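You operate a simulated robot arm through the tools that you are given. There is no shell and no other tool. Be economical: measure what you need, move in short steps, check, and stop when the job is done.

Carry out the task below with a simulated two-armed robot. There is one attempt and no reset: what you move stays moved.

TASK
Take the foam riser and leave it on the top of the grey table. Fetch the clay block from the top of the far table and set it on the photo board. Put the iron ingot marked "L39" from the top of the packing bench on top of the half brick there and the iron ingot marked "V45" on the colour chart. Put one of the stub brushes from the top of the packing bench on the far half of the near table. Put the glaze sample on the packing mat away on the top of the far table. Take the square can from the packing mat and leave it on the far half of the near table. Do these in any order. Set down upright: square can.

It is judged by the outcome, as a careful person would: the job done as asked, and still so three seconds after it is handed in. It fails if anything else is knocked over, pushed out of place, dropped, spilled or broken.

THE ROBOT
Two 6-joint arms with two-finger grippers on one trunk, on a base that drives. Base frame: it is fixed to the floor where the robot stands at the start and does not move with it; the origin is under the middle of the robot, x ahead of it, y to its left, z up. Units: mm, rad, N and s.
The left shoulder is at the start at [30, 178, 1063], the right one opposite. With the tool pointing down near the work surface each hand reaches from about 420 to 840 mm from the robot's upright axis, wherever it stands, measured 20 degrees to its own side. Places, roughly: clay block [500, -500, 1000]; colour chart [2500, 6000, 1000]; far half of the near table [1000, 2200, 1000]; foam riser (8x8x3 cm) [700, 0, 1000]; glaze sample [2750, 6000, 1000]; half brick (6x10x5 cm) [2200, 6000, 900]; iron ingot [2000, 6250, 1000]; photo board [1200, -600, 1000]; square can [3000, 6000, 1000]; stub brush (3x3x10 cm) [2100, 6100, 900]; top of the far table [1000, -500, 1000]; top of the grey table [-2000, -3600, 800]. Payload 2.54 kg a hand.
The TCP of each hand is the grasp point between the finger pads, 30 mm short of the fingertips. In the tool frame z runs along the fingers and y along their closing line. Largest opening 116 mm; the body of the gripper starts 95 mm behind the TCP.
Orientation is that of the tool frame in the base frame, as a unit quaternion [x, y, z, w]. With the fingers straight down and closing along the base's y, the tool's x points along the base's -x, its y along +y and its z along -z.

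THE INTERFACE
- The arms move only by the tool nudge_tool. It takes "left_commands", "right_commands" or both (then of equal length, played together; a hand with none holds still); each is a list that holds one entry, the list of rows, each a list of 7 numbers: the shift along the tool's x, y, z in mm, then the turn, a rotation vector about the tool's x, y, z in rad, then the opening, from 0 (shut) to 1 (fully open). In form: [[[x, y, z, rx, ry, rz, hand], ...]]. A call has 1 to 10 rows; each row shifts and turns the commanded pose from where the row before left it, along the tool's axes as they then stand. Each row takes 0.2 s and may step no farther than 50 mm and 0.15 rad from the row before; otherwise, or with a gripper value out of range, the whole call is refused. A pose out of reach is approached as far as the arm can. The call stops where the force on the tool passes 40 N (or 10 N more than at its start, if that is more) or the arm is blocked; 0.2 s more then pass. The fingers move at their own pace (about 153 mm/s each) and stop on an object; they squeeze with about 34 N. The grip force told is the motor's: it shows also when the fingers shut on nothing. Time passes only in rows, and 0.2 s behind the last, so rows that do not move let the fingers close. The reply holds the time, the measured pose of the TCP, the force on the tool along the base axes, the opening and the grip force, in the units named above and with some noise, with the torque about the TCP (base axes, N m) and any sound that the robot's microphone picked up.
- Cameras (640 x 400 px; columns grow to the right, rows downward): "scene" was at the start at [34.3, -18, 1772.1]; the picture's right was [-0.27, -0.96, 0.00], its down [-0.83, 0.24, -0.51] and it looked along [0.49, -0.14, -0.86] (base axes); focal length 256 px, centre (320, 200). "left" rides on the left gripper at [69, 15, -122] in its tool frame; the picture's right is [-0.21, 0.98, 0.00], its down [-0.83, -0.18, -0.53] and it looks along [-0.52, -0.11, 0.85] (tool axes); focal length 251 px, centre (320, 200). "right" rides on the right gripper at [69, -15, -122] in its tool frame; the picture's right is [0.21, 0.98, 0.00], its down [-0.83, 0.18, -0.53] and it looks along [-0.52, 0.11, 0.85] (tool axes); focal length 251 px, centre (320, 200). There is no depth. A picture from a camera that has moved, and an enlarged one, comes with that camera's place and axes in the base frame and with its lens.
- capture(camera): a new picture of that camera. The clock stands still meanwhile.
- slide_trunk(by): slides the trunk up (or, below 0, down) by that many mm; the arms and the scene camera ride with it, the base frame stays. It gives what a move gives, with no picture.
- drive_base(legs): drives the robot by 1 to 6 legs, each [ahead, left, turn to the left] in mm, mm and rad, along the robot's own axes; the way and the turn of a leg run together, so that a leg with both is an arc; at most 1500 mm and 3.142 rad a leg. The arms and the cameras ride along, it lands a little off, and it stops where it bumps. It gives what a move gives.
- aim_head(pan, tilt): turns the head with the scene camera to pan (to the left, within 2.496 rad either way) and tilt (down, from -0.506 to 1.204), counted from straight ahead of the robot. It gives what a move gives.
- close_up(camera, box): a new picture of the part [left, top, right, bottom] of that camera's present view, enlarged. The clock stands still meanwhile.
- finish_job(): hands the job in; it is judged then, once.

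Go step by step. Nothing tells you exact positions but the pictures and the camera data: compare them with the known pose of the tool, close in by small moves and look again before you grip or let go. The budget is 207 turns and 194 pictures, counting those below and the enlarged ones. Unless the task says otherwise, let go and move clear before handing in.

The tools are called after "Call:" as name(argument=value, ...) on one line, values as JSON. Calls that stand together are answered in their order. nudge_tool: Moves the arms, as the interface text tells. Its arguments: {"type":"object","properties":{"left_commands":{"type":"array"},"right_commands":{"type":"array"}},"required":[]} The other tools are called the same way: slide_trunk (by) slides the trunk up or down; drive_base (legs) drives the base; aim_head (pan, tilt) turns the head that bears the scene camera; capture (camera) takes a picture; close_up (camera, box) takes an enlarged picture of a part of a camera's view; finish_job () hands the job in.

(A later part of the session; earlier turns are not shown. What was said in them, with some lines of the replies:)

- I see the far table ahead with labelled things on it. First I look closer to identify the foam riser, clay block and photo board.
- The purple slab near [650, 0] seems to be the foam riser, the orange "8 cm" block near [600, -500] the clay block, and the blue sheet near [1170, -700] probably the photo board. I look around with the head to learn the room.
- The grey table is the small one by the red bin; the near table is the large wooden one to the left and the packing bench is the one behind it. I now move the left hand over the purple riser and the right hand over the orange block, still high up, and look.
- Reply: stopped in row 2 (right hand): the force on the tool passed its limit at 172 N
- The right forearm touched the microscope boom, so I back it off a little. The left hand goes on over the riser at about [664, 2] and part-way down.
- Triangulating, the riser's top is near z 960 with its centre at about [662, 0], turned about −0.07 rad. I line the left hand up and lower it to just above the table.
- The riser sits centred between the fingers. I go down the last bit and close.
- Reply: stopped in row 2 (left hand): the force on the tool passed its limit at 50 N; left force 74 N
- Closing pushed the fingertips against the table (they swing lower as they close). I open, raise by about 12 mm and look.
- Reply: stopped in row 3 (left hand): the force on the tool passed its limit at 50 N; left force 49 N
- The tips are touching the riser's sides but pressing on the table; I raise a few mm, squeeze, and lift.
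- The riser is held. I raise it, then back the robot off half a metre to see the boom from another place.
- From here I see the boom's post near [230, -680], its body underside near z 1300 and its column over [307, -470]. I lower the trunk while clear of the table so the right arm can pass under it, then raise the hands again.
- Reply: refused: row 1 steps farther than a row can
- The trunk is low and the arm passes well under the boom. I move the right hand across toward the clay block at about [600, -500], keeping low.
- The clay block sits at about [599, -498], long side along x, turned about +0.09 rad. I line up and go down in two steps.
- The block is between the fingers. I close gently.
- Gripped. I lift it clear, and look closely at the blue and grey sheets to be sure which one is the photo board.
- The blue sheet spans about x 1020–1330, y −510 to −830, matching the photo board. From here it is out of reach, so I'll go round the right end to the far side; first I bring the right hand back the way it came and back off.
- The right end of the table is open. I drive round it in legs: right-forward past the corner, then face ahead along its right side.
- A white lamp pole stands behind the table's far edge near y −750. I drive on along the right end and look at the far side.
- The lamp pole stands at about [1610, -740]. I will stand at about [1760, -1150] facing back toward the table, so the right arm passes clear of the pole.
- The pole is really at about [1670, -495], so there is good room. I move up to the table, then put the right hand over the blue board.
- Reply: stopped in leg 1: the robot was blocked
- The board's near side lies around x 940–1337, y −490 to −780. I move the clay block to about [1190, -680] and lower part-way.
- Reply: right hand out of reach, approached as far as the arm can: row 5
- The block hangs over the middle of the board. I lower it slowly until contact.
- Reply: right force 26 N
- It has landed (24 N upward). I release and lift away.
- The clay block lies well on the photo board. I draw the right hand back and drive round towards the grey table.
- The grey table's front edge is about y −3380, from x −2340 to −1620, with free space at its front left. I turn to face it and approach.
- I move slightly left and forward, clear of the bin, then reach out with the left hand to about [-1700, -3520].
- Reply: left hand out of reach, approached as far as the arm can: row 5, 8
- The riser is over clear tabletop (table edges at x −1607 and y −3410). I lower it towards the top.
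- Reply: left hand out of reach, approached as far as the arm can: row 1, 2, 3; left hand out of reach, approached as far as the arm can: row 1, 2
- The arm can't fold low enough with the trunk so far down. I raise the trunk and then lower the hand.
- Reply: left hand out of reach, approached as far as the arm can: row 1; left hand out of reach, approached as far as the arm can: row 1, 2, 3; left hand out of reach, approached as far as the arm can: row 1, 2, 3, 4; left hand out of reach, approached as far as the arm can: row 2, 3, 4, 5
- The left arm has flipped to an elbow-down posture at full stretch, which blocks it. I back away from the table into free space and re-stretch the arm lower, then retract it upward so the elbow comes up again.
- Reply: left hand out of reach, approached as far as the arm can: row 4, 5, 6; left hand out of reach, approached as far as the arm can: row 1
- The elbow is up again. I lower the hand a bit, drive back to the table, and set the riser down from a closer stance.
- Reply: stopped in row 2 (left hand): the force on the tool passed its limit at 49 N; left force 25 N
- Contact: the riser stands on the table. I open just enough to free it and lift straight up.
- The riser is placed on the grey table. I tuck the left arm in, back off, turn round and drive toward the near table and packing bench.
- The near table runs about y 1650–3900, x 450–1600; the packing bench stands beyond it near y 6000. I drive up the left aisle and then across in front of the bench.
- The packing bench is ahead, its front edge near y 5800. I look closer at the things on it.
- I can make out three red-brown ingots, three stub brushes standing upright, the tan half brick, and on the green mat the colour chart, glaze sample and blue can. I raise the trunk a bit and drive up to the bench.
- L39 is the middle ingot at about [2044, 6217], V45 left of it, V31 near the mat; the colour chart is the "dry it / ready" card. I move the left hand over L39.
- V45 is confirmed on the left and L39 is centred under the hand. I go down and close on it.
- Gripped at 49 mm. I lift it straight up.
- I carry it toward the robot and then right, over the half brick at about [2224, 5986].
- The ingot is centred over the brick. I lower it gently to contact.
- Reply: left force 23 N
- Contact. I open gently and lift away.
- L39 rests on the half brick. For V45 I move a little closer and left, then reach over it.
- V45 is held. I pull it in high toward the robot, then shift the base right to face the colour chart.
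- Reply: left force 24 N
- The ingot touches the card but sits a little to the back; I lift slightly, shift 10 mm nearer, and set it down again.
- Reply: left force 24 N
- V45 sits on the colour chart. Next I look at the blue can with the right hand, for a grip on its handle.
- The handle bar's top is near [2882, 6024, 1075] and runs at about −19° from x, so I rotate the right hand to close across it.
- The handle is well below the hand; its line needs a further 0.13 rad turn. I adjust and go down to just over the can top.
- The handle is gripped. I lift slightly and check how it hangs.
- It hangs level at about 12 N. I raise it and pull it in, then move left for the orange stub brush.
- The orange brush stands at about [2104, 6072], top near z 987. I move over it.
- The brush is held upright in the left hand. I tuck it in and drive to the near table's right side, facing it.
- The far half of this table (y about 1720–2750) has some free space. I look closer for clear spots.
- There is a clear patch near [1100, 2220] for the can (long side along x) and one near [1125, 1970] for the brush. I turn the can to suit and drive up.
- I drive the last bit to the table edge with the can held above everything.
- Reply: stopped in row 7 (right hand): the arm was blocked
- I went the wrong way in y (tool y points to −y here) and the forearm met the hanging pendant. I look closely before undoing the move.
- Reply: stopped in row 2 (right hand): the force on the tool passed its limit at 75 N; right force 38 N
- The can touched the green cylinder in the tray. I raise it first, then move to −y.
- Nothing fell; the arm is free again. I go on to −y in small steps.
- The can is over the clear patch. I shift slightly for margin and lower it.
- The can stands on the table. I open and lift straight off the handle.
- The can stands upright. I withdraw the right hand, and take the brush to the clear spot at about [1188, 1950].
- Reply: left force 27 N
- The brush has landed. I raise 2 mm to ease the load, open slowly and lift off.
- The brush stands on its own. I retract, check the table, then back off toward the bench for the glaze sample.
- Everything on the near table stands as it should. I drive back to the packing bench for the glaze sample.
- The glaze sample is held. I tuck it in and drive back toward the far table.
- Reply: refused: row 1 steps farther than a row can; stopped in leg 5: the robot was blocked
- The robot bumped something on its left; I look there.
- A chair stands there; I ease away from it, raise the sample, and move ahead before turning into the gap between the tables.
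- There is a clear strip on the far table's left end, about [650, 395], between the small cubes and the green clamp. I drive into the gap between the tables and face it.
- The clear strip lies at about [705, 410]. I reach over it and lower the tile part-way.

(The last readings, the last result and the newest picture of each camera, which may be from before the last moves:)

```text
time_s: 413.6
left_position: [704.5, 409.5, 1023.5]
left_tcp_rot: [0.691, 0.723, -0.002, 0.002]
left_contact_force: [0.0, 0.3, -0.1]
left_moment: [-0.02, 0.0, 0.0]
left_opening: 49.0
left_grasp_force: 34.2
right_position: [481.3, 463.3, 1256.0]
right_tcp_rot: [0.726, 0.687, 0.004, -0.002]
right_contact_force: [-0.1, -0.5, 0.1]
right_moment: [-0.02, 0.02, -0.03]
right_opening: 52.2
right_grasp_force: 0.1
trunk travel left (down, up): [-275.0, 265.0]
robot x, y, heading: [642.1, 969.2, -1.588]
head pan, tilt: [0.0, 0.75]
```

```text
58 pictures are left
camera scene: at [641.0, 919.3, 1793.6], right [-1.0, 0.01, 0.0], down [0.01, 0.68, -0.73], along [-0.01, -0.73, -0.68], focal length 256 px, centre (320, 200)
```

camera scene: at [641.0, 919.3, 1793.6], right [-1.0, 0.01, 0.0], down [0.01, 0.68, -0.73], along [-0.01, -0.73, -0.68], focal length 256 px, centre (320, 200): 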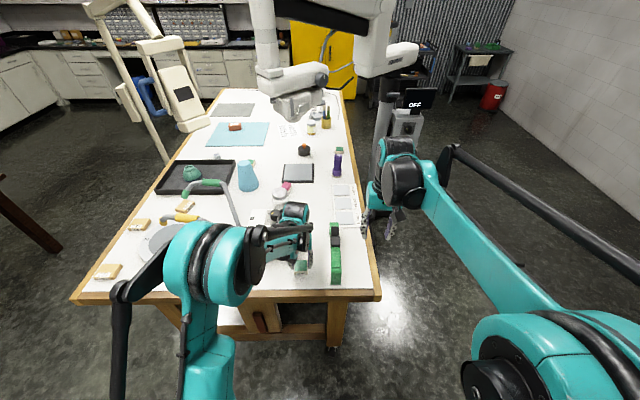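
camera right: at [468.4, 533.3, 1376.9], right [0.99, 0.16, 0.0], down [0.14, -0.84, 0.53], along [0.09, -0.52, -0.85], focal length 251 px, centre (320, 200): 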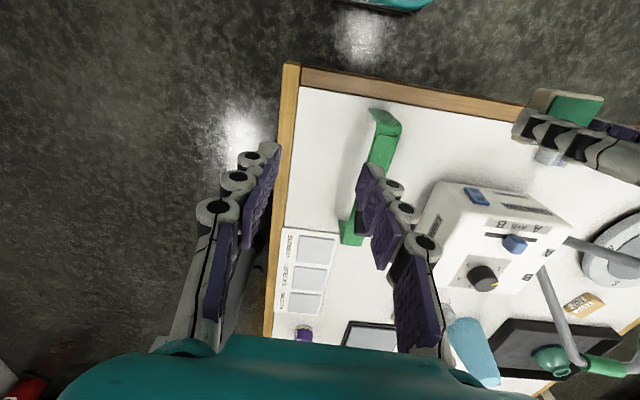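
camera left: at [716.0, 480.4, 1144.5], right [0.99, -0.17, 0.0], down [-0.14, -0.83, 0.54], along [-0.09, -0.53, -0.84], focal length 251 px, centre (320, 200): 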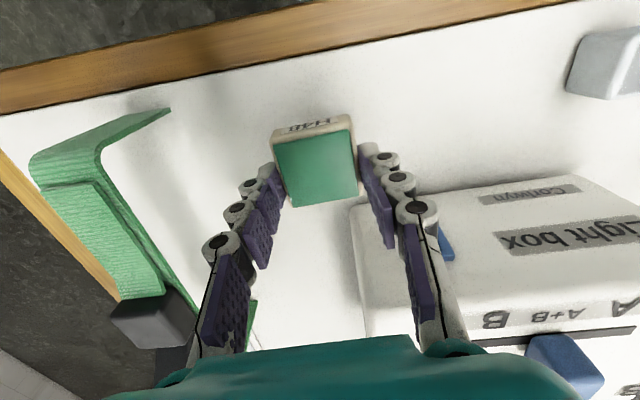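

Call:
nudge_tool(left_commands=[[[6, -8, 20, 0, 0, 0, 0.2], [0, 0, 12, 0, 0, 0, 0.2], [0, 0, 4, 0, 0, 0, 0.2], [0, 0, 0, 0, 0, 0, 0.2]]])

Call:
nudge_tool(left_commands=[[[0, 0, 3, 0, 0, 0, 0.2], [0, 0, 3, 0, 0, 0, 0.2], [0, 0, 0, 0, 0, 0, 0.2]]])

```text
time_s: 414.6
left_position: [695.3, 416.0, 987.6]
left_tcp_rot: [0.691, 0.723, -0.003, 0.003]
left_contact_force: [-1.0, -9.4, 26.4]
left_moment: [-0.25, 0.05, 0.0]
left_opening: 49.3
left_grasp_force: 34.3
right_position: [480.5, 463.8, 1257.3]
right_tcp_rot: [0.726, 0.688, 0.002, -0.002]
right_contact_force: [0.2, 0.2, 1.0]
right_moment: [0.01, 0.0, 0.01]
right_opening: 52.1
right_grasp_force: 0.2
trunk travel left (down, up): [-275.0, 265.0]
robot x, y, heading: [642.7, 971.4, -1.585]
head pan, tilt: [0.0, 0.75]
```

```text
time_s: 415.4
left_position: [695.4, 418.1, 980.8]
left_tcp_rot: [0.691, 0.723, -0.002, 0.002]
left_contact_force: [-4.6, -1.7, 27.7]
left_moment: [0.03, 0.15, 0.0]
left_opening: 49.0
left_grasp_force: 33.9
right_position: [479.9, 466.3, 1256.5]
right_tcp_rot: [0.726, 0.688, 0.003, -0.002]
right_contact_force: [0.3, 1.0, -0.6]
right_moment: [-0.01, 0.0, 0.03]
right_opening: 52.4
right_grasp_force: 0.1
trunk travel left (down, up): [-275.0, 265.0]
robot x, y, heading: [640.3, 971.9, -1.582]
head pan, tilt: [0.0, 0.75]
```

The tile is down on the table. I open and lift away.

Call:
nudge_tool(left_commands=[[[0, 0, -3, 0, 0, 0, 0.4], [0, 0, 0, 0, 0, 0, 0.55], [0, 0, 0, 0, 0, 0, 0.6], [0, 0, -25, 0, 0, 0, 0.6], [0, 0, -45, 0, 0, 0, 0.6], [0, 0, -45, 0, 0, 0, 0.6], [0, 0, -45, 0, 0, 0, 0.6]]])

Call:
capture(camera="left")

```text
time_s: 417.0
left_position: [696.2, 416.8, 1146.3]
left_tcp_rot: [0.691, 0.723, -0.002, 0.002]
left_contact_force: [0.0, 0.5, -0.2]
left_moment: [-0.03, -0.02, 0.03]
left_opening: 69.6
left_grasp_force: 0.0
right_position: [481.4, 465.9, 1256.2]
right_tcp_rot: [0.727, 0.687, 0.003, -0.002]
right_contact_force: [0.0, -0.6, 0.4]
right_moment: [-0.02, 0.01, 0.01]
right_opening: 52.4
right_grasp_force: 0.1
trunk travel left (down, up): [-275.0, 265.0]
robot x, y, heading: [645.5, 971.4, -1.584]
head pan, tilt: [0.0, 0.75]
```

```text
57 pictures are left
camera left: at [707.2, 488.1, 1267.3], right [0.99, -0.17, 0.0], down [-0.14, -0.83, 0.54], along [-0.09, -0.53, -0.84], focal length 251 px, centre (320, 200)
```

left: 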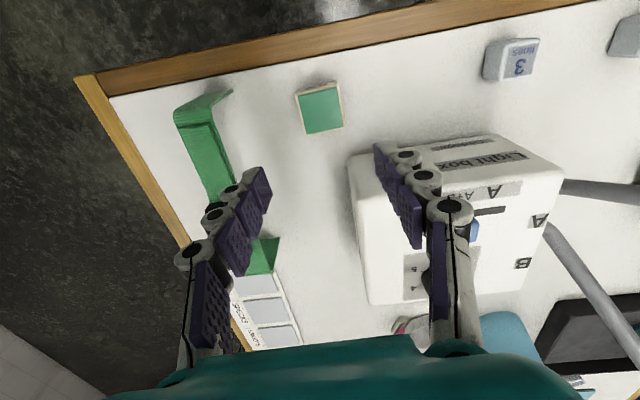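

The glaze sample lies on the far table. I back clear and take one last look.

Call:
drive_base(legs=[[-160, 0, 0]])

Call:
capture(camera="scene")

```text
time_s: 418.4
left_position: [695.0, 579.9, 1144.3]
left_tcp_rot: [0.692, 0.722, -0.002, 0.002]
left_contact_force: [-0.1, -0.3, 0.3]
left_moment: [-0.06, 0.03, -0.03]
left_opening: 69.6
left_grasp_force: 0.1
right_position: [481.3, 629.2, 1256.7]
right_tcp_rot: [0.727, 0.687, 0.002, -0.002]
right_contact_force: [-0.1, 0.0, -0.5]
right_moment: [0.01, -0.03, 0.0]
right_opening: 52.4
right_grasp_force: 0.1
trunk travel left (down, up): [-275.0, 265.0]
robot x, y, heading: [646.8, 1133.4, -1.584]
head pan, tilt: [0.0, 0.75]
```

```text
56 pictures are left
camera scene: at [643.0, 1083.6, 1793.6], right [-1.0, 0.02, 0.0], down [0.01, 0.68, -0.73], along [-0.01, -0.73, -0.68], focal length 256 px, centre (320, 200)
```

scene: 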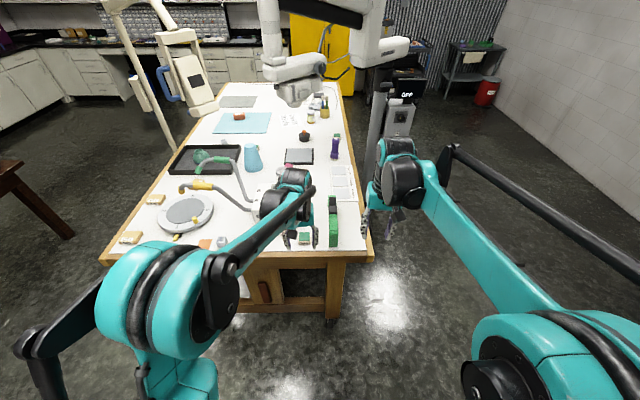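

All the items are in place and both hands are empty and clear, so I hand the job in.

Call:
finish_job()

```text
The job is handed in.
```

I put all seven items where you asked and handed the job in, but there were four bumps along the way.

- **Foam riser:** on the top of the grey table.
- **Clay block:** on the photo board. I took the blue sheet to be the board, from its position; it has no label I could read.
- **Ingot L39:** on top of the half brick.
- **Ingot V45:** on the colour chart.
- **Stub brush:** the orange one, standing on the far half of the near table. I took "far half" as the end away from the packing bench, which matches the place you gave.
- **Square can:** upright on that same half of the near table.
- **Glaze sample:** on the top of the far table, at its left end.

**Bumps:**
- **Microscope boom:** the right arm hit it early on (172 N). It looked unmoved in later pictures.
- **Far table:** while moving up to place the clay block, the base was stopped by something I did not identify, possibly the lamp foot or the table itself.
- **Hanging pendant and green cylinder:** over the near table I moved the wrong way. The arm met the pendant and the can touched a green cylinder in the sand tray. Nothing fell, and everything there looked in place afterwards.
- **Chair:** the base touched a chair by the dark table on the last drive. It may have shifted slightly, and I did not measure it.
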